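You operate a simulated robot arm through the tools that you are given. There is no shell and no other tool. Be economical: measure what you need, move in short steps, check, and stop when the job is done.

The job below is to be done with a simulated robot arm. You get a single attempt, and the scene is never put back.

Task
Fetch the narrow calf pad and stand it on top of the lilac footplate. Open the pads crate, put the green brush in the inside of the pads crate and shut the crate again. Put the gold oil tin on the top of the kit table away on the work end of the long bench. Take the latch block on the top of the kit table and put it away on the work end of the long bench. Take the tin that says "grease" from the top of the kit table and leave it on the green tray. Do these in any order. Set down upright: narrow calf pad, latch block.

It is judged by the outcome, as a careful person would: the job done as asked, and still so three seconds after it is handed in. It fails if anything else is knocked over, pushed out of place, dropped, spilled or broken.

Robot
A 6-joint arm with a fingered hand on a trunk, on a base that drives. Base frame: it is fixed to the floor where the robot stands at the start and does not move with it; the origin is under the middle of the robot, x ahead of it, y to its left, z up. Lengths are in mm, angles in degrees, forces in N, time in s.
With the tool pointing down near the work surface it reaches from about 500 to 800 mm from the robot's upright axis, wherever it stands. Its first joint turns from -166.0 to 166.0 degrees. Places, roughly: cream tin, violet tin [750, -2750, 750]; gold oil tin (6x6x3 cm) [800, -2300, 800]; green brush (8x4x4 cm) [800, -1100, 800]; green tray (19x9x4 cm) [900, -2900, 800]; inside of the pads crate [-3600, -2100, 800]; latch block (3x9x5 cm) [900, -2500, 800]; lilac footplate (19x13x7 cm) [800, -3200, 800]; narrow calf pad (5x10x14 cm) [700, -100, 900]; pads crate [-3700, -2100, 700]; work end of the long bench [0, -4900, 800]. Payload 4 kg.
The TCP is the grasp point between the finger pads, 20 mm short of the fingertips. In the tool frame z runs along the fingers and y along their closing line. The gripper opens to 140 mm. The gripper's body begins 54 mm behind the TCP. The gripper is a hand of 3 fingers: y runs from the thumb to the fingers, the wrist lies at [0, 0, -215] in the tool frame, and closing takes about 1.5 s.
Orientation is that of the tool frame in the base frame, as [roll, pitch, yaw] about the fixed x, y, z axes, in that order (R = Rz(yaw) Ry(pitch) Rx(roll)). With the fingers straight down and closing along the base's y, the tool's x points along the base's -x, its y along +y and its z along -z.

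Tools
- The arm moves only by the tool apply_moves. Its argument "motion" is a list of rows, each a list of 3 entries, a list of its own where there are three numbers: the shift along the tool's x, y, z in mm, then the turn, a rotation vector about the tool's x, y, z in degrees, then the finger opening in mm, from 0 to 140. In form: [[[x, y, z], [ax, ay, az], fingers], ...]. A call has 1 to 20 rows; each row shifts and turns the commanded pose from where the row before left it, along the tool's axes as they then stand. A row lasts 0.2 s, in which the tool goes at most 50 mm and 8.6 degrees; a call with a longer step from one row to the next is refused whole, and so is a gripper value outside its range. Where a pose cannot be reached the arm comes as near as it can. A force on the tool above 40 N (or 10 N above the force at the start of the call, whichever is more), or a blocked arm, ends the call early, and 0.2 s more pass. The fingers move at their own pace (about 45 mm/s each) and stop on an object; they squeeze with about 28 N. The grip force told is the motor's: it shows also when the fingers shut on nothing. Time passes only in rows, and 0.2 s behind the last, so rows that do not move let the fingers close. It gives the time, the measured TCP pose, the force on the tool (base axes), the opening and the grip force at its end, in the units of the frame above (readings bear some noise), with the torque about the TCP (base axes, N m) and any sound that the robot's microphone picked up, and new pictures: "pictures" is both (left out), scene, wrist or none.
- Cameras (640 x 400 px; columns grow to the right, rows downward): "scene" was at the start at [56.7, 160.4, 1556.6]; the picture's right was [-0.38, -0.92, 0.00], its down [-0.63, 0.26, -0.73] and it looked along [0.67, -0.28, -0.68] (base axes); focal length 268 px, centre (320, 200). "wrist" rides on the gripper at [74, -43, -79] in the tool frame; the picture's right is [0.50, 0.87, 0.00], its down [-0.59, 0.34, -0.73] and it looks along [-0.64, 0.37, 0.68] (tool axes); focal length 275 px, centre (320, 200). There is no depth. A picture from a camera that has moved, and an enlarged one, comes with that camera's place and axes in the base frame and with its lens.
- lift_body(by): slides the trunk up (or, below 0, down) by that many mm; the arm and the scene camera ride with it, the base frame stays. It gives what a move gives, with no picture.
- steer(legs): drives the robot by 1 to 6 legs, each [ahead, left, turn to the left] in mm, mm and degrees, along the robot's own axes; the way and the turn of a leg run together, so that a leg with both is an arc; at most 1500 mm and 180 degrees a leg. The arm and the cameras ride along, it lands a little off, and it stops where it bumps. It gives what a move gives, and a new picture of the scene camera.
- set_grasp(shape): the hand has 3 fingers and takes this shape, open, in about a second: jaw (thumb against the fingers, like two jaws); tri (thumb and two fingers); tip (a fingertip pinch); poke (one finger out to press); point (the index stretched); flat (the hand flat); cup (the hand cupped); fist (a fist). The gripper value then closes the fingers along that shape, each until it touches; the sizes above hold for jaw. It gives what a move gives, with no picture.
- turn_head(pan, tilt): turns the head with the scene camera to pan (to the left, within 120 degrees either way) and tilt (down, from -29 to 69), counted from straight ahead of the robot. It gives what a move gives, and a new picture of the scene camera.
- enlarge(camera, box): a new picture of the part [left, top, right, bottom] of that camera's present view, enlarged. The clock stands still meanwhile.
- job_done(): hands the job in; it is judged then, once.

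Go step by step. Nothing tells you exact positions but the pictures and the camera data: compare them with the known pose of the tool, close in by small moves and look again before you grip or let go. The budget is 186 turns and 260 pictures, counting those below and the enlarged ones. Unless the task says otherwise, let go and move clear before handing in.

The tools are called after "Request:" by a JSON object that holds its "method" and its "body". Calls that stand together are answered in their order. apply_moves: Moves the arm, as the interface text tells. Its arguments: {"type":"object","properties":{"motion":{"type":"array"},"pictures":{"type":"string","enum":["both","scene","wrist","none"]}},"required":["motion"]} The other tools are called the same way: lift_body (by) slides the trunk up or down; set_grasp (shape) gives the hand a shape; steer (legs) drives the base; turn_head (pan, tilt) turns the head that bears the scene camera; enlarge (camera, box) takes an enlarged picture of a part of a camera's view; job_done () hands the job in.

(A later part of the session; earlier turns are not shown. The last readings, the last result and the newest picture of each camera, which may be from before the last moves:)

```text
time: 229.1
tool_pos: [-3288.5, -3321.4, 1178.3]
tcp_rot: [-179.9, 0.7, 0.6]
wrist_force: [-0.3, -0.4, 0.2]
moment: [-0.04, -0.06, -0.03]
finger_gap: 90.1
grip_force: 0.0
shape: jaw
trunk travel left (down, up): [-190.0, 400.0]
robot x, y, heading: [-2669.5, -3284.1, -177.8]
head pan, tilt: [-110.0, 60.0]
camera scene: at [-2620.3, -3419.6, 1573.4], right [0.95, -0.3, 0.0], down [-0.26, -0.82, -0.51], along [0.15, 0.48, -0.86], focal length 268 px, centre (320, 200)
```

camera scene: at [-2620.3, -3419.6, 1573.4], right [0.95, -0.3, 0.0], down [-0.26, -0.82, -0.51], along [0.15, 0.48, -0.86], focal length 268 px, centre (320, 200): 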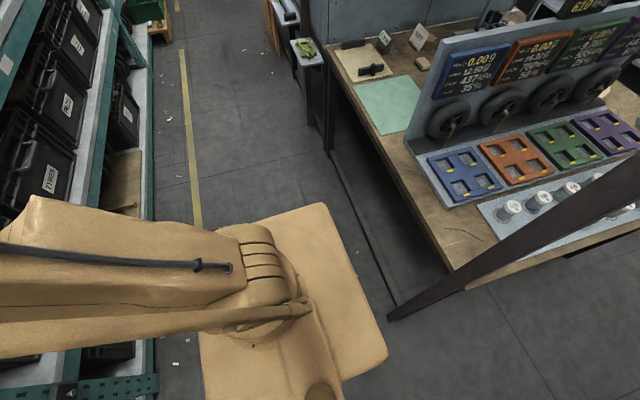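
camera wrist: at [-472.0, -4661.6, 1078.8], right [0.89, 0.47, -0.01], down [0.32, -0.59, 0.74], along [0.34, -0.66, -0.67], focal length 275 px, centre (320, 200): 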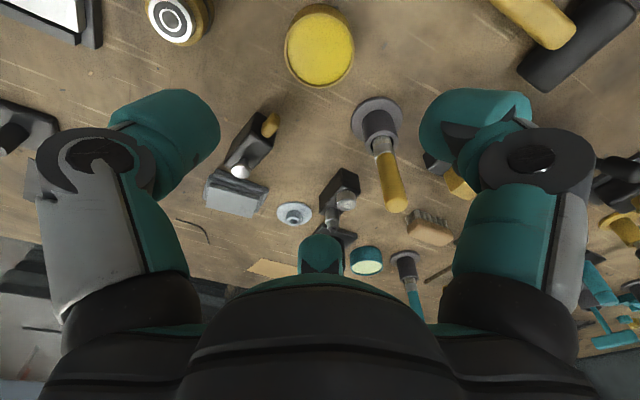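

The heading twist suggests the front side (hand/arm near the rack's hanging ring) was blocked. I'll retract the arm and try again carefully.

Request:
{"method": "apply_moves", "body": {"motion": [[[45, 0, 0], [0, 0, 0], 90], [[45, 0, 0], [0, 0, 0], 90], [[25, 0, 0], [0, 0, 0], 90]], "pictures": "wrist"}}

Request:
{"method": "steer", "body": {"legs": [[0, 0, -2], [0, -150, 0]]}}

```text
time: 229.9
tool_pos: [-3172.8, -3310.0, 1177.9]
tcp_rot: [179.8, 0.6, 0.4]
wrist_force: [0.4, 0.1, 0.4]
moment: [0.01, -0.02, 0.0]
finger_gap: 89.9
grip_force: 0.0
shape: jaw
trunk travel left (down, up): [-190.0, 400.0]
robot x, y, heading: [-2672.0, -3283.9, -177.9]
head pan, tilt: [-110.0, 60.0]
camera wrist: at [-3099.0, -3266.9, 1257.4], right [0.51, -0.86, 0.0], down [-0.58, -0.34, 0.74], along [-0.64, -0.37, -0.67], focal length 275 px, centre (320, 200)
```

wrist: 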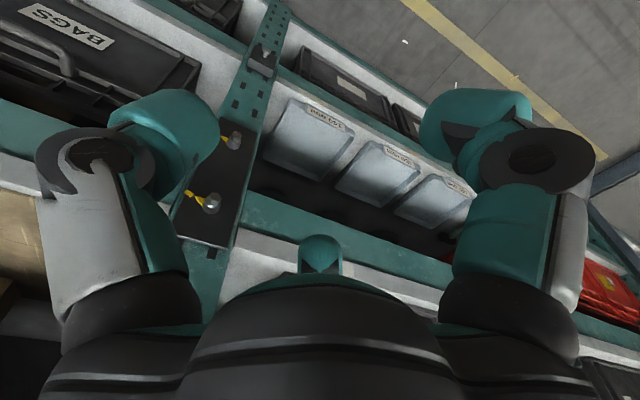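

```text
time: 231.7
tool_pos: [-3175.1, -3141.3, 1177.8]
tcp_rot: [179.8, 0.5, -1.6]
wrist_force: [-0.3, 0.4, 0.1]
moment: [-0.03, -0.02, 0.0]
finger_gap: 89.8
grip_force: 0.1
shape: jaw
trunk travel left (down, up): [-190.0, 400.0]
robot x, y, heading: [-2667.1, -3137.6, -179.9]
head pan, tilt: [-110.0, 60.0]
camera scene: at [-2627.6, -3259.2, 1574.4], right [0.94, -0.34, 0.0], down [-0.29, -0.81, -0.5], along [0.17, 0.47, -0.87], focal length 268 px, centre (320, 200)
```

scene: 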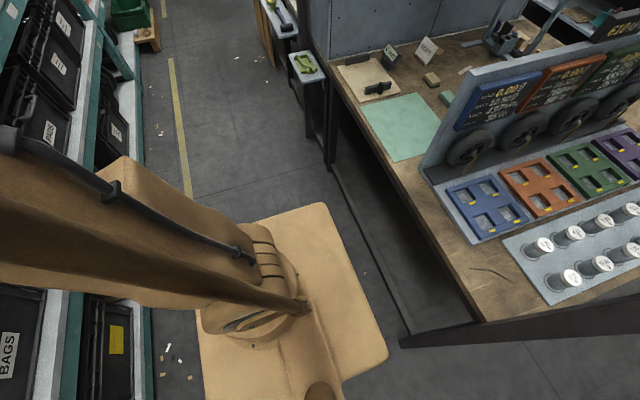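

It moved freely now. Continue up the aisle in steps.

Request:
{"method": "steer", "body": {"legs": [[40, 0, 0], [0, -950, 0]]}}

Request:
{"method": "turn_head", "body": {"pan": 15, "tilt": 35}}

Request:
{"method": "turn_head", "body": {"pan": 60, "tilt": 30}}

```text
time: 237.1
tool_pos: [-3214.9, -2193.8, 1176.3]
tcp_rot: [179.8, 0.4, -1.8]
wrist_force: [-0.1, 0.7, -1.0]
moment: [0.0, 0.01, -0.01]
finger_gap: 89.6
grip_force: 0.0
shape: jaw
trunk travel left (down, up): [-190.0, 400.0]
robot x, y, heading: [-2712.7, -2184.6, 179.7]
head pan, tilt: [-110.0, 60.0]
camera scene: at [-2668.2, -2313.3, 1574.3], right [0.94, -0.34, 0.0], down [-0.3, -0.81, -0.5], along [0.17, 0.47, -0.87], focal length 268 px, centre (320, 200)
```

scene: 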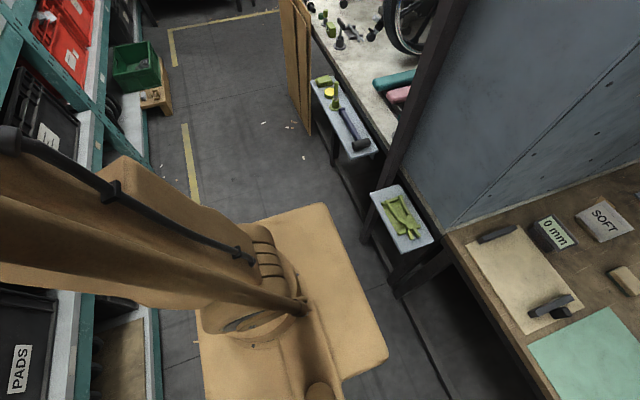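

```text
time: 239.2
tool_pos: [-3214.4, -2194.6, 1177.8]
tcp_rot: [179.8, 0.6, -1.9]
wrist_force: [0.5, 0.8, -1.0]
moment: [0.02, 0.02, -0.01]
finger_gap: 89.9
grip_force: 0.0
shape: jaw
trunk travel left (down, up): [-190.0, 400.0]
robot x, y, heading: [-2709.2, -2185.0, 180.1]
head pan, tilt: [15.0, 35.0]
camera scene: at [-2776.2, -2399.0, 1608.5], right [-0.26, 0.97, 0.0], down [0.55, 0.15, -0.82], along [-0.79, -0.21, -0.57], focal length 268 px, centre (320, 200)
```

scene: 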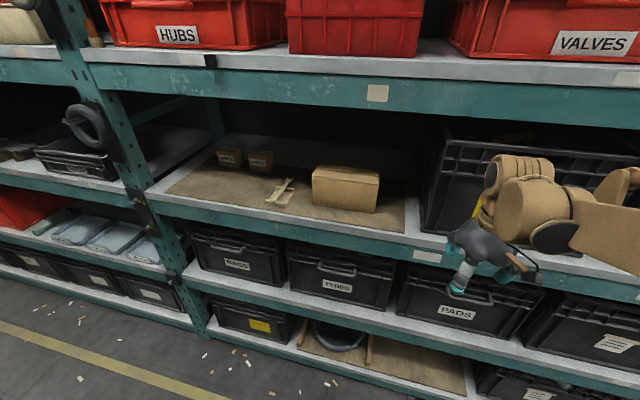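

```text
time: 240.3
tool_pos: [-3214.2, -2194.7, 1177.8]
tcp_rot: [179.8, 0.5, -1.9]
wrist_force: [0.0, 0.4, -0.9]
moment: [-0.01, 0.02, 0.01]
finger_gap: 89.7
grip_force: 0.1
shape: jaw
trunk travel left (down, up): [-190.0, 400.0]
robot x, y, heading: [-2710.2, -2187.5, 179.9]
head pan, tilt: [60.0, 30.0]
camera scene: at [-2736.5, -2454.6, 1616.3], right [-0.86, 0.5, 0.0], down [0.25, 0.43, -0.87], along [-0.43, -0.75, -0.5], focal length 268 px, centre (320, 200)
```

scene: 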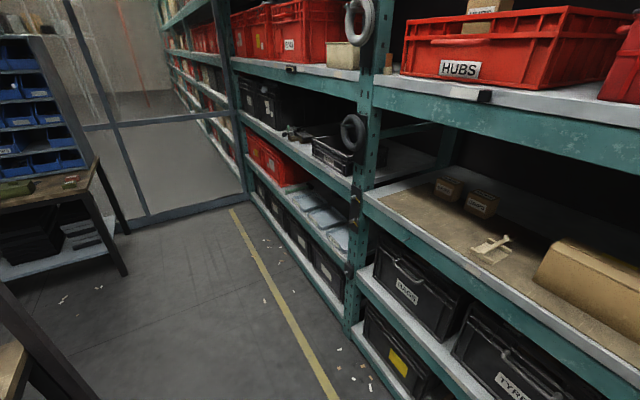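

I see black crates labelled BAGS, TYRES, PADS with front handles under a shelf. Zoom on PADS.

Request:
{"method": "turn_head", "body": {"pan": 20, "tilt": 38}}

Request:
{"method": "enlarge", "body": {"camera": "scene", "box": [380, 180, 640, 342]}}

```text
time: 241.4
tool_pos: [-3214.7, -2194.1, 1177.9]
tcp_rot: [179.8, 0.5, -1.8]
wrist_force: [0.1, 0.6, -0.4]
moment: [-0.02, 0.01, 0.01]
finger_gap: 89.6
grip_force: 0.1
shape: jaw
trunk travel left (down, up): [-190.0, 400.0]
robot x, y, heading: [-2715.4, -2186.1, 180.0]
head pan, tilt: [20.0, 38.0]
camera scene: at [-2772.2, -2405.9, 1604.0], right [-0.34, 0.94, 0.0], down [0.58, 0.21, -0.79], along [-0.74, -0.27, -0.62], focal length 268 px, centre (320, 200)
```

scene: 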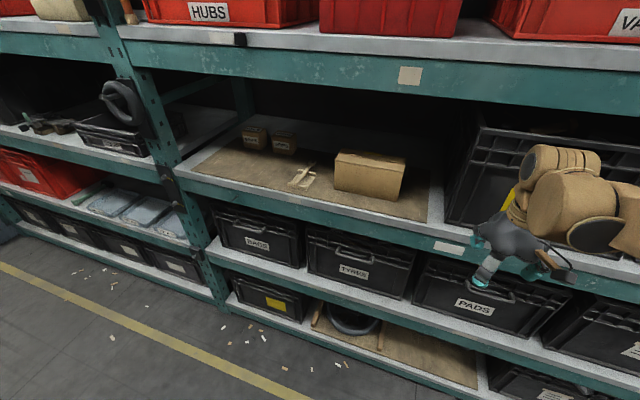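

```text
2.46 times, centred on (510, 261) of scene
camera zoom: at [-2772.2, -2405.9, 1604.0], right [-0.34, 0.94, 0.0], down [0.58, 0.21, -0.79], along [-0.74, -0.27, -0.62], focal length 659 px, centre (-148, 50)
```

zoom: 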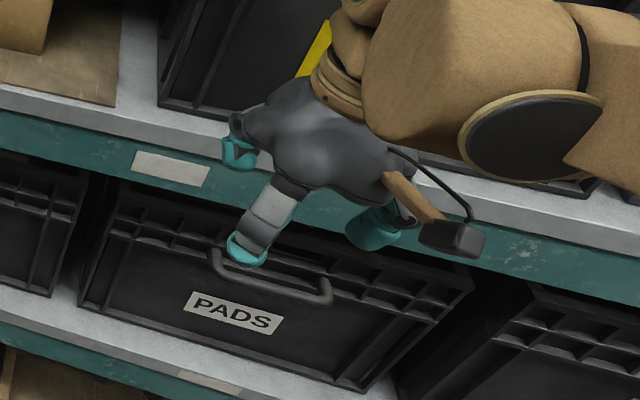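

PADS is a pull-out crate with a bar handle (about x -3440, y -2050, z ~790). I'll back off, align, extend the arm and turn the hand to point horizontally at the rack with its closing line vertical.

Request:
{"method": "steer", "body": {"legs": [[-150, -135, 0]]}}

Request:
{"method": "apply_moves", "body": {"motion": [[[-45, 0, 0], [0, 0, 0], 90], [[-45, 0, 0], [0, 0, 0], 90], [[-45, 0, 0], [0, 0, 0], 90], [[-45, 0, 0], [0, 0, 0], 90], [[-45, 0, 0], [0, 0, 0], 90]], "pictures": "none"}}

Request:
{"method": "apply_moves", "body": {"motion": [[[0, 0, 0], [0, -8.5, 0], 90], [[0, 0, 0], [0, -8.5, 0], 90], [[0, 0, 0], [0, -8.5, 0], 90], [[0, 0, 0], [0, -8.5, 0], 90], [[0, 0, 0], [0, -8.5, 0], 90], [[0, 0, 0], [0, -8.5, 0], 90], [[0, 0, 0], [0, -8.5, 0], 90], [[0, 0, 0], [0, -8.5, 0], 90], [[0, 0, 0], [0, -8.5, 0], 90], [[0, 0, 0], [0, -8.5, 0], 90], [[0, 0, 0], [0, -5, 0], 90]], "pictures": "both"}}

```text
time: 243.0
tool_pos: [-3064.4, -2059.0, 1178.0]
tcp_rot: [179.8, 0.6, -1.9]
wrist_force: [0.3, 0.7, 0.3]
moment: [-0.05, 0.03, 0.01]
finger_gap: 89.7
grip_force: 0.0
shape: jaw
trunk travel left (down, up): [-190.0, 400.0]
robot x, y, heading: [-2563.1, -2051.1, 180.1]
head pan, tilt: [20.0, 38.0]
camera scene: at [-2621.1, -2270.6, 1604.2], right [-0.34, 0.94, 0.0], down [0.58, 0.21, -0.79], along [-0.74, -0.27, -0.62], focal length 268 px, centre (320, 200)
```

scene: 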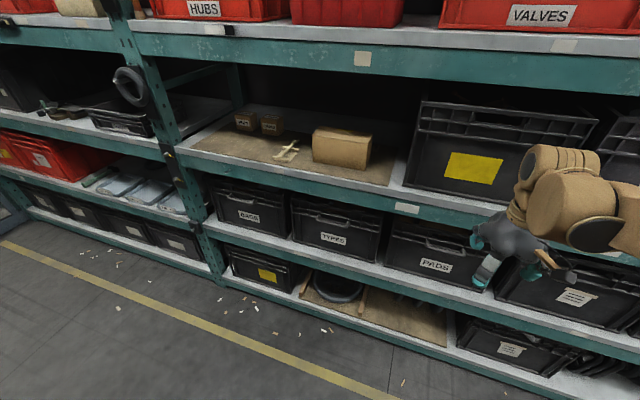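

```text
time: 244.2
tool_pos: [-3291.7, -2052.7, 1179.8]
tcp_rot: [179.8, 0.5, -1.8]
wrist_force: [0.2, -0.6, 0.6]
moment: [0.03, -0.02, 0.02]
finger_gap: 89.8
grip_force: 0.0
shape: jaw
trunk travel left (down, up): [-190.0, 400.0]
robot x, y, heading: [-2561.8, -2052.6, 179.7]
head pan, tilt: [20.0, 38.0]
```

```text
time: 246.6
tool_pos: [-3290.3, -2054.1, 1180.8]
tcp_rot: [171.0, 88.7, -10.9]
wrist_force: [0.5, -0.7, 0.0]
moment: [0.01, 0.01, 0.01]
finger_gap: 89.9
grip_force: 0.1
shape: jaw
trunk travel left (down, up): [-190.0, 400.0]
robot x, y, heading: [-2561.6, -2053.8, 179.9]
head pan, tilt: [20.0, 38.0]
camera scene: at [-2622.2, -2271.6, 1604.0], right [-0.34, 0.94, 0.0], down [0.58, 0.21, -0.79], along [-0.74, -0.27, -0.62], focal length 268 px, centre (320, 200)
camera wrist: at [-3208.8, -2012.6, 1108.6], right [-0.02, -0.87, -0.5], down [0.71, -0.36, 0.6], along [-0.7, -0.34, 0.62], focal length 275 px, centre (320, 200)
```

scene: 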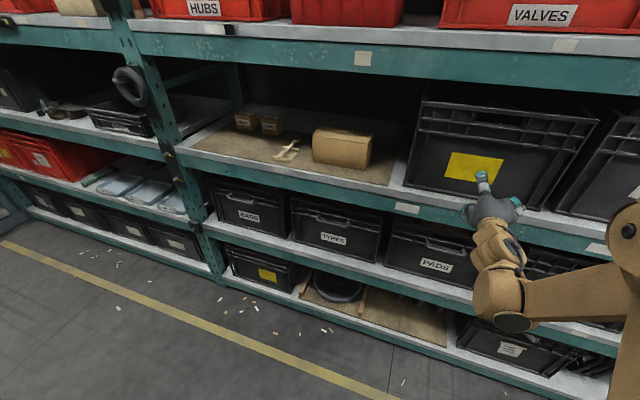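
wrist: 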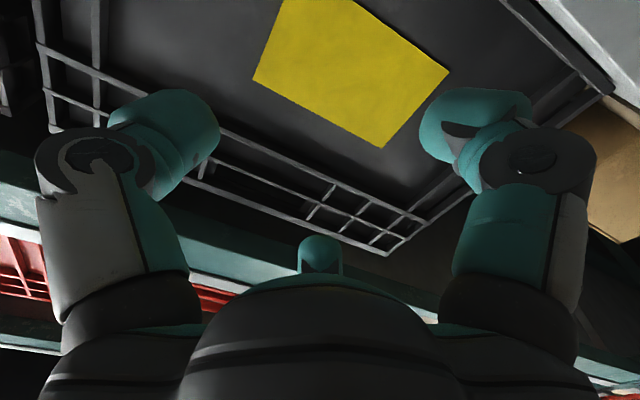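

Reachable. Now measure the handle precisely from this new viewpoint.

Request:
{"method": "enlarge", "body": {"camera": "scene", "box": [360, 190, 520, 290]}}

Request:
{"method": "apply_moves", "body": {"motion": [[[0, 0, 0], [0, 0, -8.5], 90], [[0, 0, 0], [0, 0, -8.5], 90], [[0, 0, 0], [0, 0, -8.5], 90], [[0, 0, 0], [0, 0, -8.5], 90], [[0, 0, 0], [0, 0, -8.5], 90], [[0, 0, 0], [0, 0, -8.5], 90], [[0, 0, 0], [0, 0, -8.5], 90], [[0, 0, 0], [0, 0, -8.5], 90], [[0, 0, 0], [0, 0, -8.5], 90], [[0, 0, 0], [0, 0, -8.5], 90], [[0, 0, 0], [0, 0, -5], 90]], "pictures": "wrist"}}

```text
4.00 times, centred on (440, 240) of scene
camera zoom: at [-2622.2, -2271.6, 1604.0], right [-0.34, 0.94, 0.0], down [0.58, 0.21, -0.79], along [-0.74, -0.27, -0.62], focal length 1070 px, centre (-160, 40)
```

zoom: 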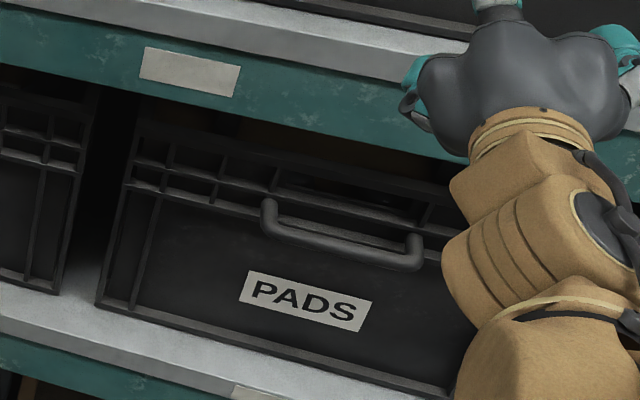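

```text
time: 249.0
tool_pos: [-3289.4, -2052.9, 1179.3]
tcp_rot: [-89.5, 0.1, 88.2]
wrist_force: [-0.1, -0.3, 0.3]
moment: [0.01, -0.03, -0.02]
finger_gap: 89.8
grip_force: 0.1
shape: jaw
trunk travel left (down, up): [-190.0, 400.0]
robot x, y, heading: [-2564.1, -2054.2, 179.7]
head pan, tilt: [20.0, 38.0]
camera wrist: at [-3209.3, -1981.1, 1222.9], right [0.01, 0.5, -0.87], down [0.71, -0.61, -0.35], along [-0.7, -0.62, -0.36], focal length 275 px, centre (320, 200)
```

wrist: 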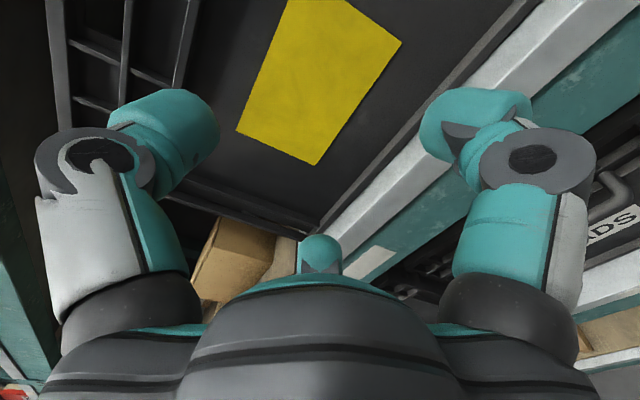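

Triangulated handle: bar centre about (-3406, -2068, 846), roughly 133 mm long, 14 mm thick; upper beam bottom ~990. Lower the hand in front of it.

Request:
{"method": "lift_body", "body": {"by": -185}}

Request:
{"method": "apply_moves", "body": {"motion": [[[-15, 30, 0], [0, 0, 0], 90], [[0, 40, 0], [0, 0, 0], 90], [[0, 40, 0], [0, 0, 0], 90], [[0, 35, 0], [0, 0, 0], 90]], "pictures": "both"}}

```text
time: 251.0
tool_pos: [-3290.8, -2053.3, 994.1]
tcp_rot: [-89.6, 0.2, 88.2]
wrist_force: [-0.3, 0.6, 0.3]
moment: [0.0, 0.01, -0.01]
finger_gap: 89.8
grip_force: 0.1
shape: jaw
trunk travel left (down, up): [-5.0, 585.0]
robot x, y, heading: [-2557.1, -2057.2, 180.1]
head pan, tilt: [20.0, 38.0]
```

```text
time: 252.0
tool_pos: [-3301.6, -2068.2, 854.2]
tcp_rot: [-89.5, 0.2, 88.1]
wrist_force: [-0.5, -0.6, 0.5]
moment: [0.02, 0.0, 0.01]
finger_gap: 90.0
grip_force: 0.1
shape: jaw
out of reach, approached as far as the arm can: row 4
trunk travel left (down, up): [-5.0, 585.0]
robot x, y, heading: [-2559.5, -2051.4, 179.8]
head pan, tilt: [20.0, 38.0]
camera scene: at [-2622.6, -2271.7, 1418.9], right [-0.34, 0.94, 0.0], down [0.58, 0.21, -0.79], along [-0.74, -0.27, -0.62], focal length 268 px, centre (320, 200)
camera wrist: at [-3220.9, -1997.3, 897.7], right [0.01, 0.5, -0.87], down [0.71, -0.61, -0.34], along [-0.7, -0.62, -0.36], focal length 275 px, centre (320, 200)
```

scene: 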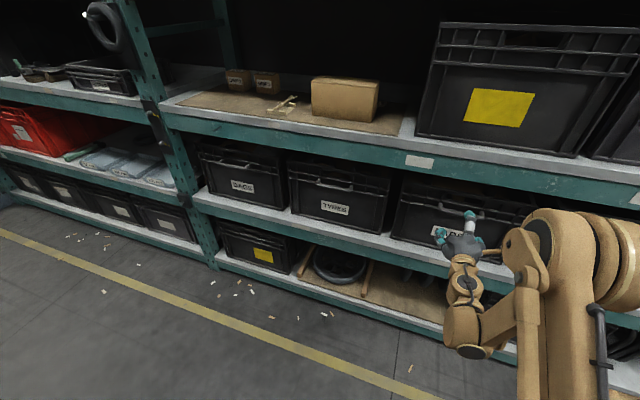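
wrist: 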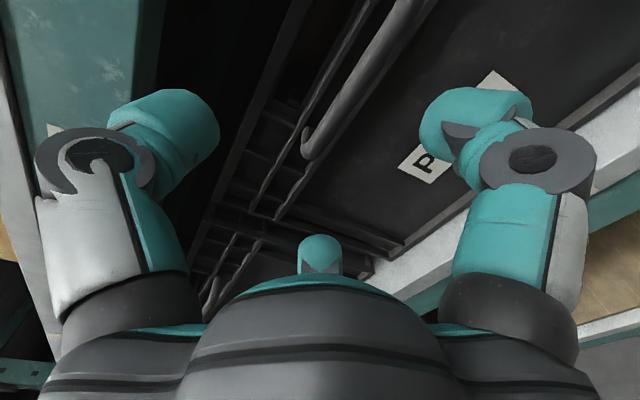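

Nearly level with the bar. Move forward in small steps and check.

Request:
{"method": "apply_moves", "body": {"motion": [[[2, 4, 25], [0, 0, 0], 90], [[0, 4, 25], [0, 0, 0], 90], [[0, 4, 10], [0, 0, 0], 90]], "pictures": "both"}}

Request:
{"method": "enlarge", "body": {"camera": "scene", "box": [390, 160, 550, 260]}}

```text
time: 252.8
tool_pos: [-3361.5, -2066.7, 843.6]
tcp_rot: [-89.5, 0.1, 88.1]
wrist_force: [0.3, 0.4, -0.8]
moment: [-0.01, -0.01, 0.0]
finger_gap: 89.6
grip_force: 0.0
shape: jaw
trunk travel left (down, up): [-5.0, 585.0]
robot x, y, heading: [-2556.4, -2053.9, 179.9]
head pan, tilt: [20.0, 38.0]
camera scene: at [-2622.5, -2271.6, 1418.9], right [-0.34, 0.94, 0.0], down [0.58, 0.21, -0.79], along [-0.74, -0.27, -0.62], focal length 268 px, centre (320, 200)
camera wrist: at [-3280.3, -1993.5, 886.9], right [0.01, 0.5, -0.87], down [0.71, -0.61, -0.34], along [-0.7, -0.62, -0.36], focal length 275 px, centre (320, 200)
```

scene: 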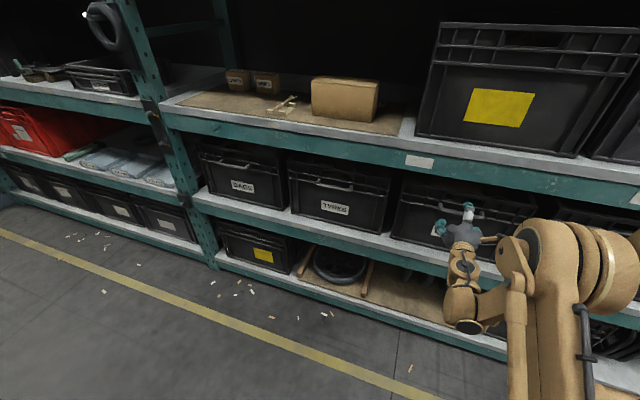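
wrist: 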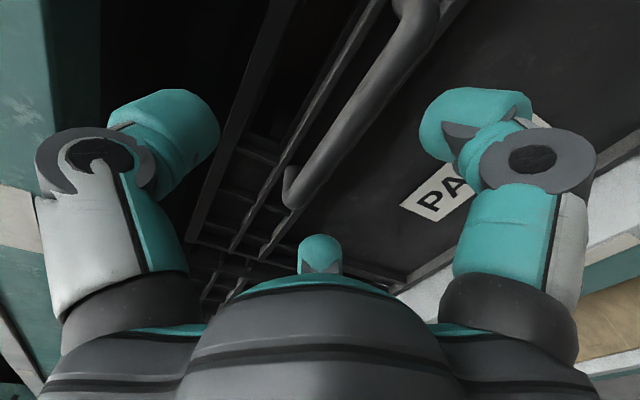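

```text
4.00 times, centred on (470, 210) of scene
camera zoom: at [-2622.5, -2271.6, 1418.9], right [-0.34, 0.94, 0.0], down [0.58, 0.21, -0.79], along [-0.74, -0.27, -0.62], focal length 1070 px, centre (-280, 160)
```

zoom: 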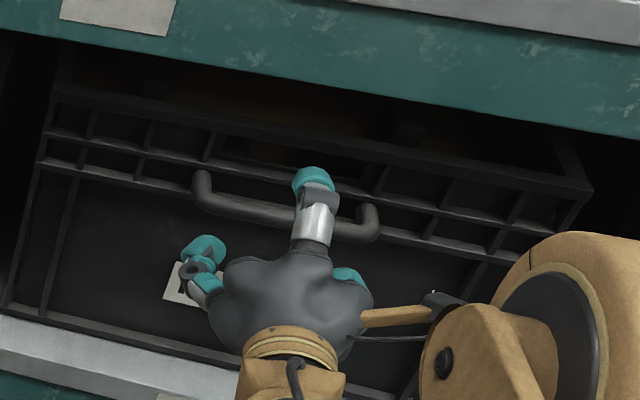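

Aligned with the bar between thumb and fingers. Narrow the opening and move in.

Request:
{"method": "apply_moves", "body": {"motion": [[[0, 0, 0], [0, 0, 0], 62], [[0, 0, 0], [0, 0, 0], 62], [[0, 0, 15], [0, 0, 0], 62], [[0, 0, 10], [0, 0, 0], 62], [[0, 0, 8], [0, 0, 0], 62]], "pictures": "wrist"}}

Request:
{"method": "enlarge", "body": {"camera": "scene", "box": [406, 170, 502, 230]}}

```text
time: 254.0
tool_pos: [-3385.0, -2065.2, 843.7]
tcp_rot: [-89.4, 0.1, 88.4]
wrist_force: [25.3, -1.0, -8.8]
moment: [0.17, -0.49, 0.38]
finger_gap: 64.6
grip_force: 0.1
shape: jaw
trunk travel left (down, up): [-5.0, 585.0]
robot x, y, heading: [-2562.7, -2055.7, 180.0]
head pan, tilt: [20.0, 38.0]
stopped in row 5: the force on the tool passed its limit at 51 N (the readings are from after the stop); the commanded pose is now the measured one
camera wrist: at [-3305.7, -1993.0, 887.0], right [0.01, 0.5, -0.87], down [0.71, -0.61, -0.35], along [-0.7, -0.62, -0.36], focal length 275 px, centre (320, 200)
```

wrist: 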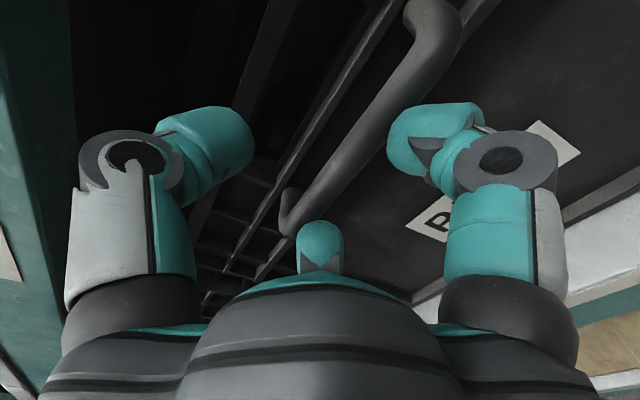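

```text
6.67 times, centred on (454, 200) of scene
camera zoom: at [-2619.6, -2271.7, 1419.0], right [-0.34, 0.94, 0.0], down [0.58, 0.21, -0.79], along [-0.74, -0.27, -0.61], focal length 1784 px, centre (-573, 200)
```

zoom: 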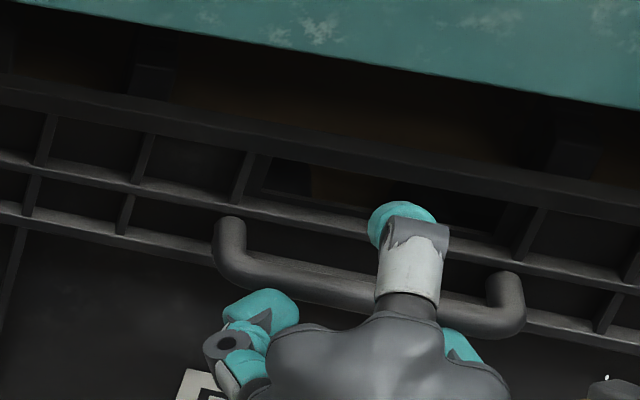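

A lower finger touched the bar; the bar needs to sit higher in the grasp. Back off, lower 11 mm, open a bit and re-enter.

Request:
{"method": "apply_moves", "body": {"motion": [[[0, 0, -20], [0, 0, 0], 72], [[0, 6, 0], [0, 0, 0], 72], [[0, 6, 0], [0, 0, 0], 72], [[0, 0, 15], [0, 0, 0], 72], [[0, 0, 10], [0, 0, 0], 72], [[0, 0, 8], [0, 0, 0], 72]], "pictures": "wrist"}}

Request:
{"method": "enlarge", "body": {"camera": "scene", "box": [406, 170, 502, 230]}}

```text
time: 255.4
tool_pos: [-3400.4, -2064.5, 831.8]
tcp_rot: [-89.5, 0.2, 88.3]
wrist_force: [-0.2, 0.8, 0.3]
moment: [0.02, 0.03, 0.0]
finger_gap: 71.6
grip_force: 0.1
shape: jaw
trunk travel left (down, up): [-5.0, 585.0]
robot x, y, heading: [-2557.2, -2053.2, 180.0]
head pan, tilt: [20.0, 38.0]
camera wrist: at [-3320.5, -1992.5, 874.3], right [0.01, 0.5, -0.87], down [0.71, -0.61, -0.34], along [-0.7, -0.62, -0.36], focal length 275 px, centre (320, 200)
```

wrist: 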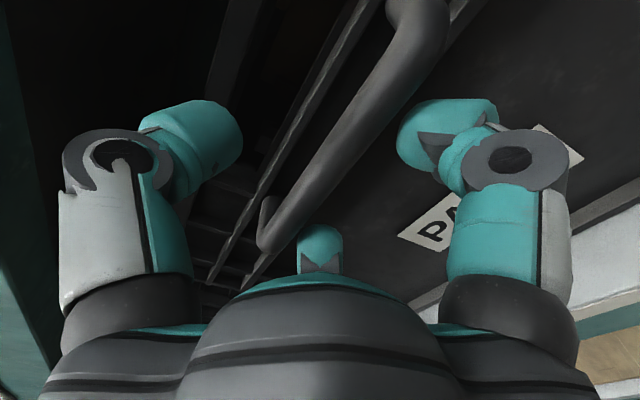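

```text
6.67 times, centred on (454, 200) of scene
camera zoom: at [-2621.8, -2271.6, 1419.0], right [-0.34, 0.94, 0.0], down [0.58, 0.21, -0.79], along [-0.74, -0.27, -0.62], focal length 1784 px, centre (-573, 200)
```

zoom: 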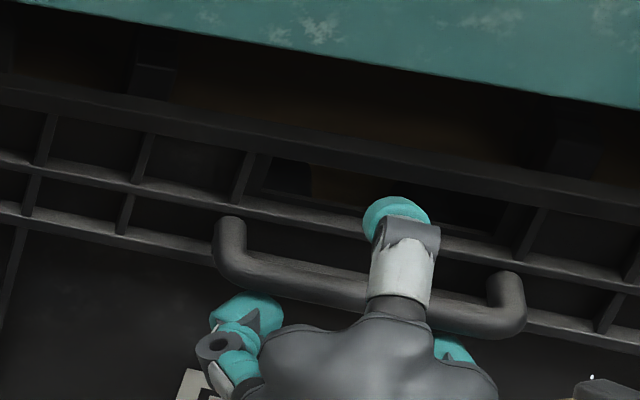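

The bar is just ahead of the TCP; advance 7 mm and close on it.

Request:
{"method": "apply_moves", "body": {"motion": [[[0, 0, 4], [0, 0, 0], 72], [[0, 0, 3], [0, 0, 0], 72], [[0, 0, 0], [0, 0, 0], 60], [[0, 0, 0], [0, 0, 0], 50], [[0, 0, 0], [0, 0, 0], 40], [[0, 0, 0], [0, 0, 0], 30], [[0, 0, 0], [0, 0, 0], 20], [[0, 0, 0], [0, 0, 0], 10], [[0, 0, 0], [0, 0, 0], 5]], "pictures": "wrist"}}

Request:
{"method": "enlarge", "body": {"camera": "scene", "box": [406, 170, 502, 230]}}

```text
time: 257.4
tool_pos: [-3409.7, -2064.5, 829.0]
tcp_rot: [-89.7, 0.2, 88.3]
wrist_force: [-1.7, -0.1, -28.6]
moment: [-0.04, 0.25, -0.02]
finger_gap: 17.3
grip_force: 28.4
shape: jaw
trunk travel left (down, up): [-5.0, 585.0]
robot x, y, heading: [-2562.8, -2053.1, 179.8]
head pan, tilt: [20.0, 38.0]
camera wrist: at [-3329.3, -1991.8, 871.6], right [0.01, 0.5, -0.87], down [0.71, -0.61, -0.34], along [-0.7, -0.62, -0.36], focal length 275 px, centre (320, 200)
```

wrist: 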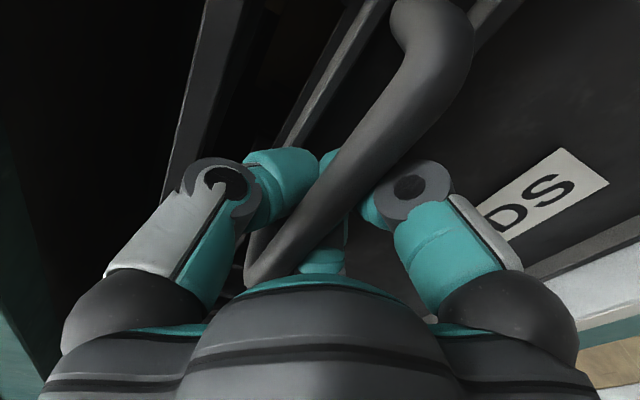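

```text
6.67 times, centred on (454, 200) of scene
camera zoom: at [-2625.2, -2271.6, 1418.5], right [-0.34, 0.94, 0.0], down [0.58, 0.21, -0.79], along [-0.74, -0.27, -0.62], focal length 1784 px, centre (-573, 200)
```

zoom: 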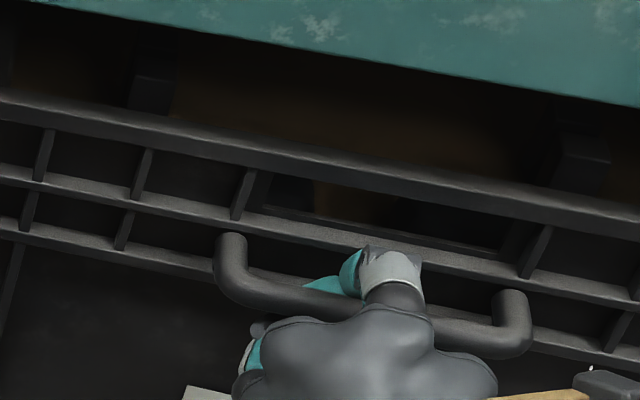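

Handle gripped. Ease the vertical load by lowering 3 mm, then pull out slowly.

Request:
{"method": "apply_moves", "body": {"motion": [[[0, 3, 0], [0, 0, 0], 5], [[0, 0, -8], [0, 0, 0], 5], [[0, 0, -10], [0, 0, 0], 5], [[0, 0, -10], [0, 0, 0], 5], [[0, 0, -10], [0, 0, 0], 5]], "pictures": "scene"}}

```text
time: 258.6
tool_pos: [-3371.1, -2064.0, 826.4]
tcp_rot: [-89.5, 0.2, 88.3]
wrist_force: [-3.4, 3.2, -0.6]
moment: [0.01, 0.02, 0.02]
finger_gap: 17.2
grip_force: 28.0
shape: jaw
trunk travel left (down, up): [-5.0, 585.0]
robot x, y, heading: [-2561.7, -2052.3, 179.8]
head pan, tilt: [20.0, 38.0]
camera scene: at [-2622.6, -2271.2, 1419.0], right [-0.34, 0.94, 0.0], down [0.58, 0.21, -0.79], along [-0.74, -0.27, -0.62], focal length 268 px, centre (320, 200)
```

scene: 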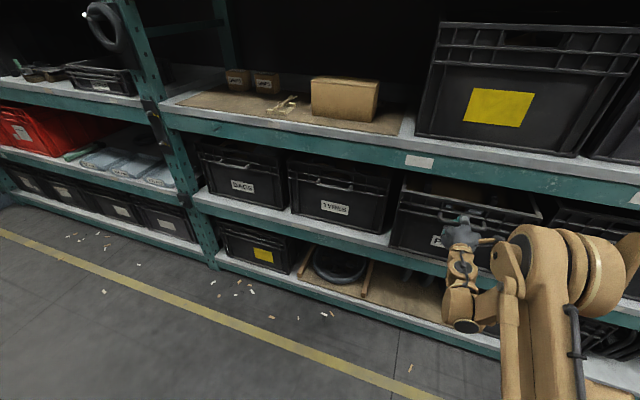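

It slides easily. I'll keep pulling while pitching the hand downward (rotating around the round bar) so the wrist rises and the arm can retract.

Request:
{"method": "apply_moves", "body": {"motion": [[[0, 0, -10], [0, 0, 0], 5], [[0, 0, -10], [-4, 0, 0], 5], [[0, 1, -10], [-4, 0, 0], 5], [[0, 1, -10], [-4, 0, 0], 5]], "pictures": "both"}}

```text
time: 259.6
tool_pos: [-3353.7, -2063.7, 828.6]
tcp_rot: [-93.6, 0.1, 87.0]
wrist_force: [-3.8, -13.4, -22.4]
moment: [-0.09, 0.23, 0.02]
finger_gap: 17.3
grip_force: 27.9
shape: jaw
out of reach, approached as far as the arm can: row 2, 3, 4
trunk travel left (down, up): [-5.0, 585.0]
robot x, y, heading: [-2559.3, -2054.6, -179.7]
head pan, tilt: [20.0, 38.0]
camera scene: at [-2624.5, -2273.4, 1418.4], right [-0.34, 0.94, 0.0], down [0.58, 0.21, -0.79], along [-0.74, -0.27, -0.62], focal length 268 px, centre (320, 200)
camera wrist: at [-3274.5, -1992.7, 876.2], right [0.08, 0.49, -0.87], down [0.72, -0.63, -0.29], along [-0.69, -0.6, -0.41], focal length 275 px, centre (320, 200)
```

scene: 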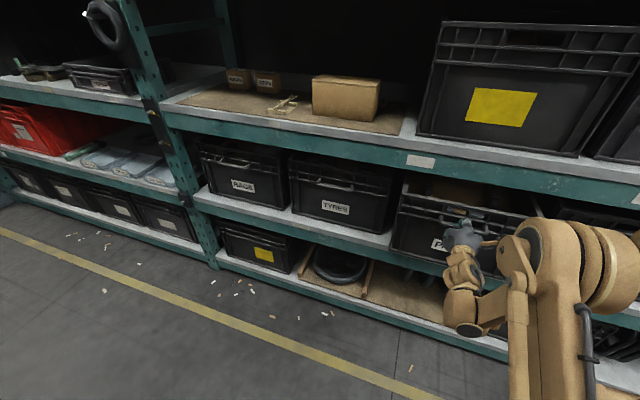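
wrist: 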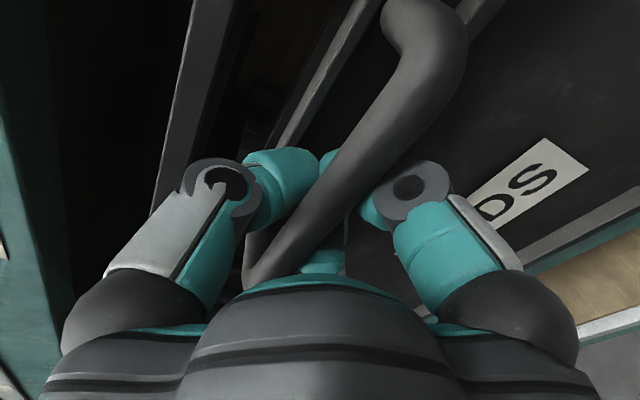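

The arm can't retract further in this pose. Check the space behind the base before backing up to pull.

Request:
{"method": "turn_head", "body": {"pan": -120, "tilt": 60}}

Request:
{"method": "turn_head", "body": {"pan": 120, "tilt": 60}}

```text
time: 261.8
tool_pos: [-3353.7, -2060.5, 826.3]
tcp_rot: [-93.5, 0.0, 86.9]
wrist_force: [-5.2, -20.1, -24.4]
moment: [-0.26, 0.3, -0.16]
finger_gap: 17.2
grip_force: 27.7
shape: jaw
trunk travel left (down, up): [-5.0, 585.0]
robot x, y, heading: [-2559.8, -2050.0, 180.2]
head pan, tilt: [-120.0, 60.0]
camera scene: at [-2510.7, -2186.6, 1389.1], right [0.87, -0.5, 0.0], down [-0.43, -0.75, -0.5], along [0.25, 0.43, -0.86], focal length 268 px, centre (320, 200)
```

scene: 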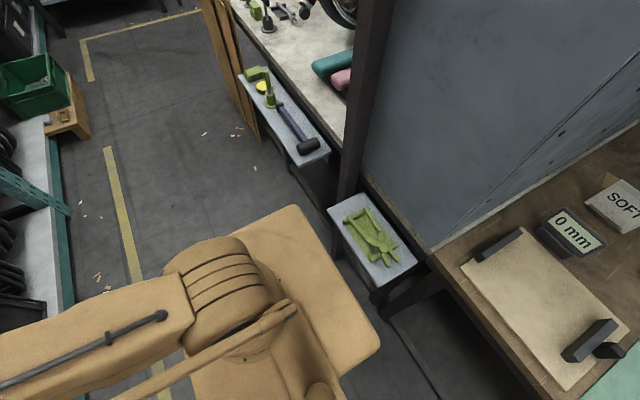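

```text
time: 265.2
tool_pos: [-3355.0, -2061.8, 826.2]
tcp_rot: [-93.5, 0.1, 86.9]
wrist_force: [-1.6, -18.7, -26.8]
moment: [-0.24, 0.3, -0.13]
finger_gap: 17.2
grip_force: 27.7
shape: jaw
trunk travel left (down, up): [-5.0, 585.0]
robot x, y, heading: [-2560.0, -2055.7, 179.9]
head pan, tilt: [120.0, 60.0]
camera scene: at [-2510.7, -2302.0, 1388.9], right [-0.87, -0.5, 0.0], down [-0.43, 0.75, -0.5], along [0.25, -0.43, -0.87], focal length 268 px, centre (320, 200)
```

scene: 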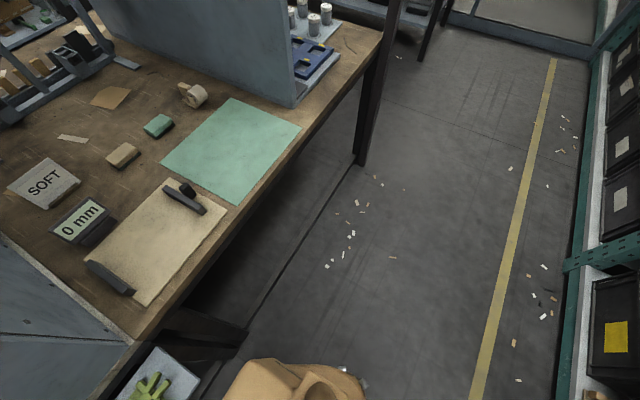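

Only about 60 mm of room behind. Instead I'll rotate the hand around the bar (pitching down) in place, while holding it, so the wrist rises into a reachable zone.

Request:
{"method": "apply_moves", "body": {"motion": [[[0, 0, 0], [-7, 0, 0], 5], [[0, 0, 0], [-7, 0, 0], 5], [[0, 0, 0], [-7, 0, 0], 5]], "pictures": "none"}}

```text
time: 265.7
tool_pos: [-3354.3, -2060.4, 826.4]
tcp_rot: [-104.3, 0.1, 86.8]
wrist_force: [-1.4, -4.3, -28.1]
moment: [-0.04, 0.33, -0.06]
finger_gap: 17.3
grip_force: 28.0
shape: jaw
trunk travel left (down, up): [-5.0, 585.0]
robot x, y, heading: [-2554.1, -2051.5, 180.0]
head pan, tilt: [120.0, 60.0]
stopped in row 2: the force on the tool passed its limit at 45 N (the readings are from after the stop); the commanded pose is now the measured one
```

Request:
{"method": "apply_moves", "body": {"motion": [[[0, 3, 0], [0, 0, 0], 5], [[0, 0, 0], [-5, 0, 0], 5], [[0, 1, 0], [-5, 0, 0], 5]], "pictures": "wrist"}}

```text
time: 266.5
tool_pos: [-3352.6, -2059.1, 823.4]
tcp_rot: [-114.2, 0.1, 86.7]
wrist_force: [-4.9, -7.5, -19.8]
moment: [0.04, 0.28, -0.07]
finger_gap: 17.4
grip_force: 28.1
shape: jaw
trunk travel left (down, up): [-5.0, 585.0]
robot x, y, heading: [-2558.4, -2054.9, 179.7]
head pan, tilt: [120.0, 60.0]
camera wrist: at [-3294.8, -1988.3, 895.8], right [0.38, 0.48, -0.79], down [0.77, -0.63, -0.01], along [-0.5, -0.61, -0.61], focal length 275 px, centre (320, 200)
```

wrist: 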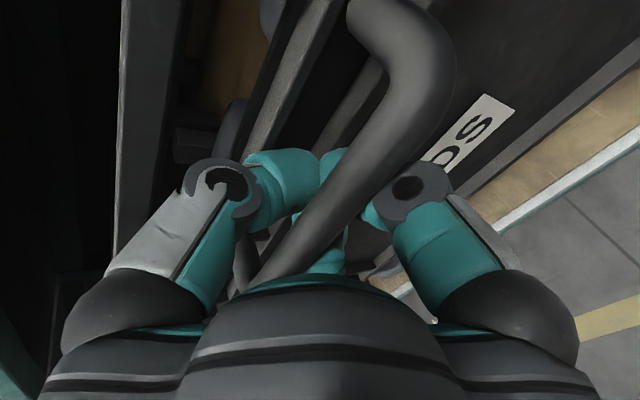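

Request:
{"method": "apply_moves", "body": {"motion": [[[-1, 2, 1], [0, 0, 0], 5], [[0, 0.5, 0.5], [-5, 0, 0], 5], [[0, 0.5, 0.5], [-5, 0, 0], 5], [[0, 0.5, 0.5], [-5, 0, 0], 5]], "pictures": "none"}}

Request:
{"method": "apply_moves", "body": {"motion": [[[0, 1, 1], [0, 0, 0], 5], [[0, 0.5, 0.5], [-5, 0, 0], 5], [[0, 0.5, 0.5], [-5, 0, 0], 5]], "pictures": "wrist"}}

```text
time: 267.5
tool_pos: [-3352.6, -2059.3, 819.5]
tcp_rot: [-129.2, 0.2, 86.6]
wrist_force: [4.8, -0.4, -19.2]
moment: [0.2, 0.33, 0.05]
finger_gap: 17.0
grip_force: 28.3
shape: jaw
trunk travel left (down, up): [-5.0, 585.0]
robot x, y, heading: [-2559.1, -2053.6, 180.0]
head pan, tilt: [120.0, 60.0]
```

```text
time: 268.3
tool_pos: [-3351.7, -2061.4, 818.8]
tcp_rot: [-139.1, 0.2, 85.9]
wrist_force: [3.0, 5.8, -9.5]
moment: [0.11, 0.22, -0.02]
finger_gap: 16.7
grip_force: 28.6
shape: jaw
trunk travel left (down, up): [-5.0, 585.0]
robot x, y, heading: [-2562.6, -2050.4, 179.9]
head pan, tilt: [120.0, 60.0]
camera wrist: at [-3328.2, -1988.1, 906.6], right [0.69, 0.45, -0.57], down [0.69, -0.64, 0.33], along [-0.21, -0.62, -0.75], focal length 275 px, centre (320, 200)
```

wrist: 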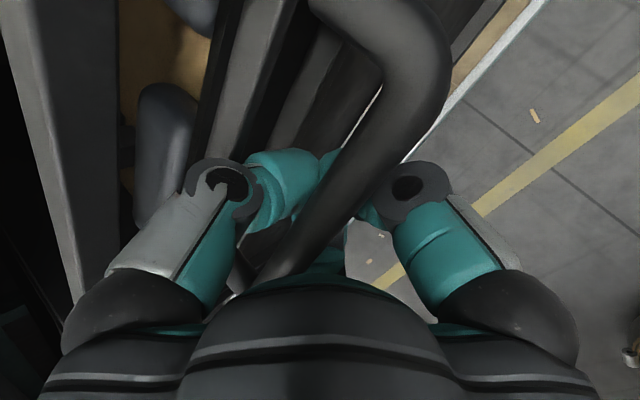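

Now pitched 49° down. Pull in +x.

Request:
{"method": "apply_moves", "body": {"motion": [[[0, 9, -7.9], [0, 0, 0], 5], [[0, 9, -7.9], [0, 0, 0], 5], [[0, 9, -7.9], [0, 0, 0], 5], [[0, 9, -7.9], [0, 0, 0], 5]], "pictures": "none"}}

Request:
{"method": "turn_head", "body": {"pan": 25, "tilt": 45}}

```text
time: 269.3
tool_pos: [-3304.1, -2063.1, 817.2]
tcp_rot: [-139.0, 0.2, 86.1]
wrist_force: [-3.0, 4.6, -2.9]
moment: [-0.02, -0.03, 0.04]
finger_gap: 17.2
grip_force: 27.7
shape: jaw
trunk travel left (down, up): [-5.0, 585.0]
robot x, y, heading: [-2559.7, -2050.6, 180.0]
head pan, tilt: [120.0, 60.0]
```

```text
time: 271.0
tool_pos: [-3304.4, -2063.4, 817.5]
tcp_rot: [-139.0, 0.1, 86.2]
wrist_force: [0.2, 5.0, -2.9]
moment: [0.0, 0.02, 0.09]
finger_gap: 17.1
grip_force: 28.2
shape: jaw
trunk travel left (down, up): [-5.0, 585.0]
robot x, y, heading: [-2562.5, -2053.4, 180.0]
head pan, tilt: [25.0, 45.0]
camera scene: at [-2614.9, -2276.0, 1408.8], right [-0.42, 0.91, 0.0], down [0.64, 0.3, -0.71], along [-0.64, -0.3, -0.71], focal length 268 px, centre (320, 200)
```

scene: 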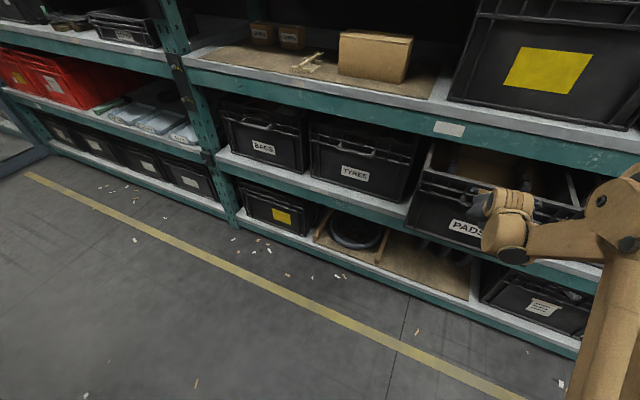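

Crate is sliding out. Keep pulling.

Request:
{"method": "apply_moves", "body": {"motion": [[[0, 9, -7.9], [0, 0, 0], 5], [[0, 9, -7.9], [0, 0, 0], 5], [[0, 9, -7.9], [0, 0, 0], 5], [[0, 9, -7.9], [0, 0, 0], 5], [[0, 9, -7.9], [0, 0, 0], 5]], "pictures": "none"}}

Request:
{"method": "apply_moves", "body": {"motion": [[[0, 9, -7.9], [-2, 0, 0], 5], [[0, 9.2, -7.7], [-2, 0, 0], 5], [[0, 9.5, -7.3], [-2, 0, 0], 5], [[0, 9.7, -7], [-2, 0, 0], 5]], "pictures": "scene"}}

```text
time: 272.2
tool_pos: [-3245.1, -2065.9, 818.4]
tcp_rot: [-139.2, 0.2, 86.6]
wrist_force: [-2.5, 5.0, -2.2]
moment: [-0.03, -0.03, 0.02]
finger_gap: 17.2
grip_force: 27.8
shape: jaw
trunk travel left (down, up): [-5.0, 585.0]
robot x, y, heading: [-2560.4, -2052.5, 179.8]
head pan, tilt: [25.0, 45.0]
```

```text
time: 273.2
tool_pos: [-3196.5, -2066.6, 818.9]
tcp_rot: [-147.1, 0.2, 86.3]
wrist_force: [-2.8, 12.2, -3.9]
moment: [-0.1, 0.54, -0.12]
finger_gap: 16.5
grip_force: 27.7
shape: jaw
trunk travel left (down, up): [-5.0, 585.0]
robot x, y, heading: [-2560.4, -2054.1, 179.9]
head pan, tilt: [25.0, 45.0]
camera scene: at [-2615.1, -2274.9, 1408.9], right [-0.42, 0.91, 0.0], down [0.64, 0.3, -0.71], along [-0.64, -0.3, -0.71], focal length 268 px, centre (320, 200)
```

scene: 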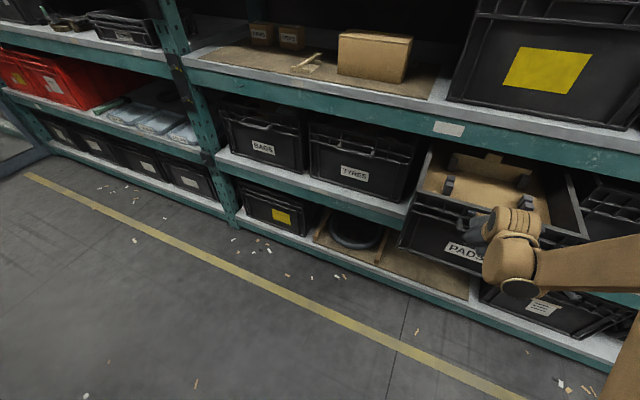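

Out by about 210 mm. A little more, then release.

Request:
{"method": "apply_moves", "body": {"motion": [[[-1, 10, -6.5], [0, 0, 0], 5], [[-1, 10, -6.5], [0, 0, 0], 5], [[0, 10, -6.5], [0, 0, 0], 5]], "pictures": "both"}}

Request:
{"method": "enlarge", "body": {"camera": "scene", "box": [380, 130, 620, 280]}}

```text
time: 274.0
tool_pos: [-3160.0, -2071.4, 818.9]
tcp_rot: [-147.1, 0.3, 86.6]
wrist_force: [-0.7, 22.6, -7.0]
moment: [-0.26, 0.32, -0.11]
finger_gap: 16.5
grip_force: 28.1
shape: jaw
trunk travel left (down, up): [-5.0, 585.0]
robot x, y, heading: [-2559.8, -2054.0, 179.9]
head pan, tilt: [25.0, 45.0]
camera scene: at [-2615.2, -2273.8, 1409.1], right [-0.42, 0.91, 0.0], down [0.64, 0.3, -0.71], along [-0.64, -0.3, -0.71], focal length 268 px, centre (320, 200)
camera wrist: at [-3150.2, -1996.4, 909.6], right [0.76, 0.45, -0.47], down [0.65, -0.63, 0.44], along [-0.1, -0.64, -0.77], focal length 275 px, centre (320, 200)
```

scene: 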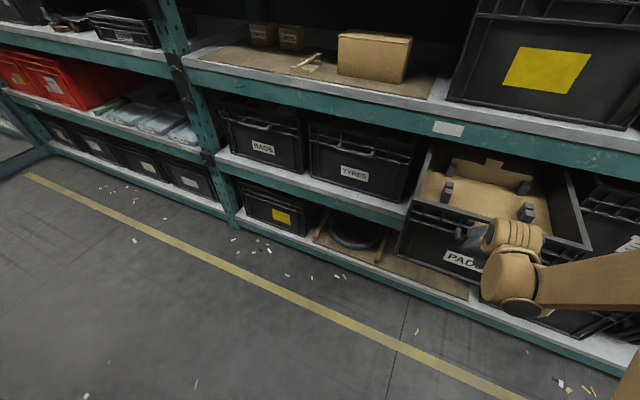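
wrist: 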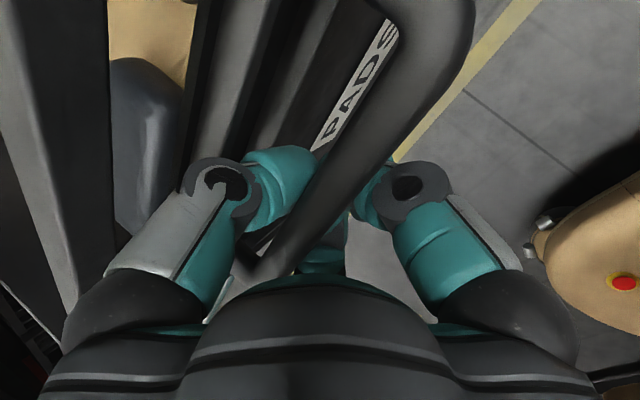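

```text
2.67 times, centred on (500, 205) of scene
camera zoom: at [-2615.2, -2273.8, 1409.1], right [-0.42, 0.91, 0.0], down [0.64, 0.3, -0.71], along [-0.64, -0.3, -0.71], focal length 714 px, centre (-160, 187)
```

zoom: 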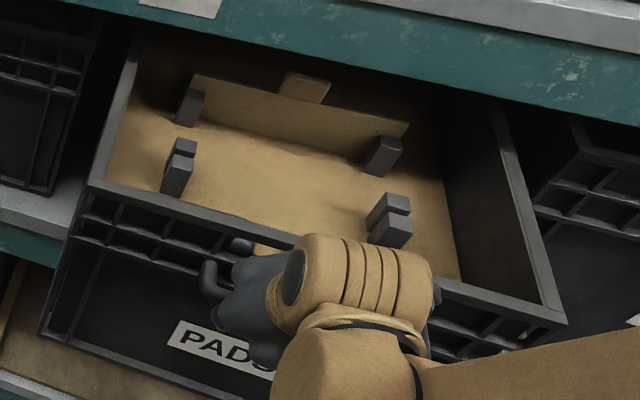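

The crate is well open, with a clear front compartment. Ease the side load, release the handle and withdraw along the hand axis.

Request:
{"method": "apply_moves", "body": {"motion": [[[3, 0, 0], [0, 0, 0], 5], [[0, 0, 0], [0, 0, 0], 25], [[0, 0, 0], [0, 0, 0], 40], [[0, 0, 0], [0, 0, 0], 48], [[0, 0, -15], [0, 0, 0], 48], [[0, 0, -25], [0, 0, 0], 48], [[0, 0, -40], [0, 0, 0], 48], [[0, 0, -45], [0, 0, 0], 60]], "pictures": "wrist"}}

```text
time: 275.8
tool_pos: [-3090.6, -2075.0, 925.2]
tcp_rot: [-146.9, 0.2, 86.7]
wrist_force: [-0.9, 0.5, 0.3]
moment: [-0.01, -0.01, 0.0]
finger_gap: 59.8
grip_force: 0.1
shape: jaw
trunk travel left (down, up): [-5.0, 585.0]
robot x, y, heading: [-2557.0, -2053.8, 180.0]
head pan, tilt: [25.0, 45.0]
camera wrist: at [-3080.2, -2000.9, 1015.4], right [0.75, 0.45, -0.47], down [0.65, -0.62, 0.43], along [-0.1, -0.63, -0.77], focal length 275 px, centre (320, 200)
```

wrist: 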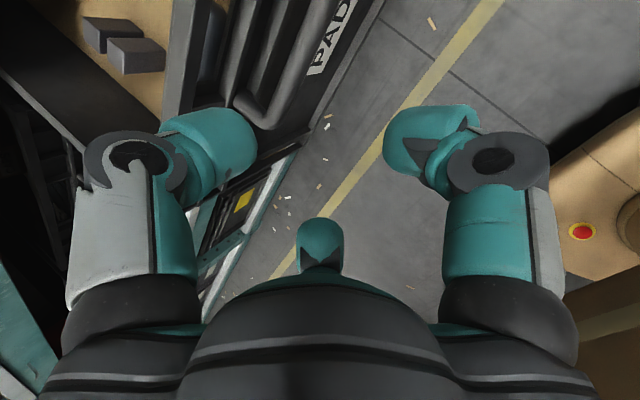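

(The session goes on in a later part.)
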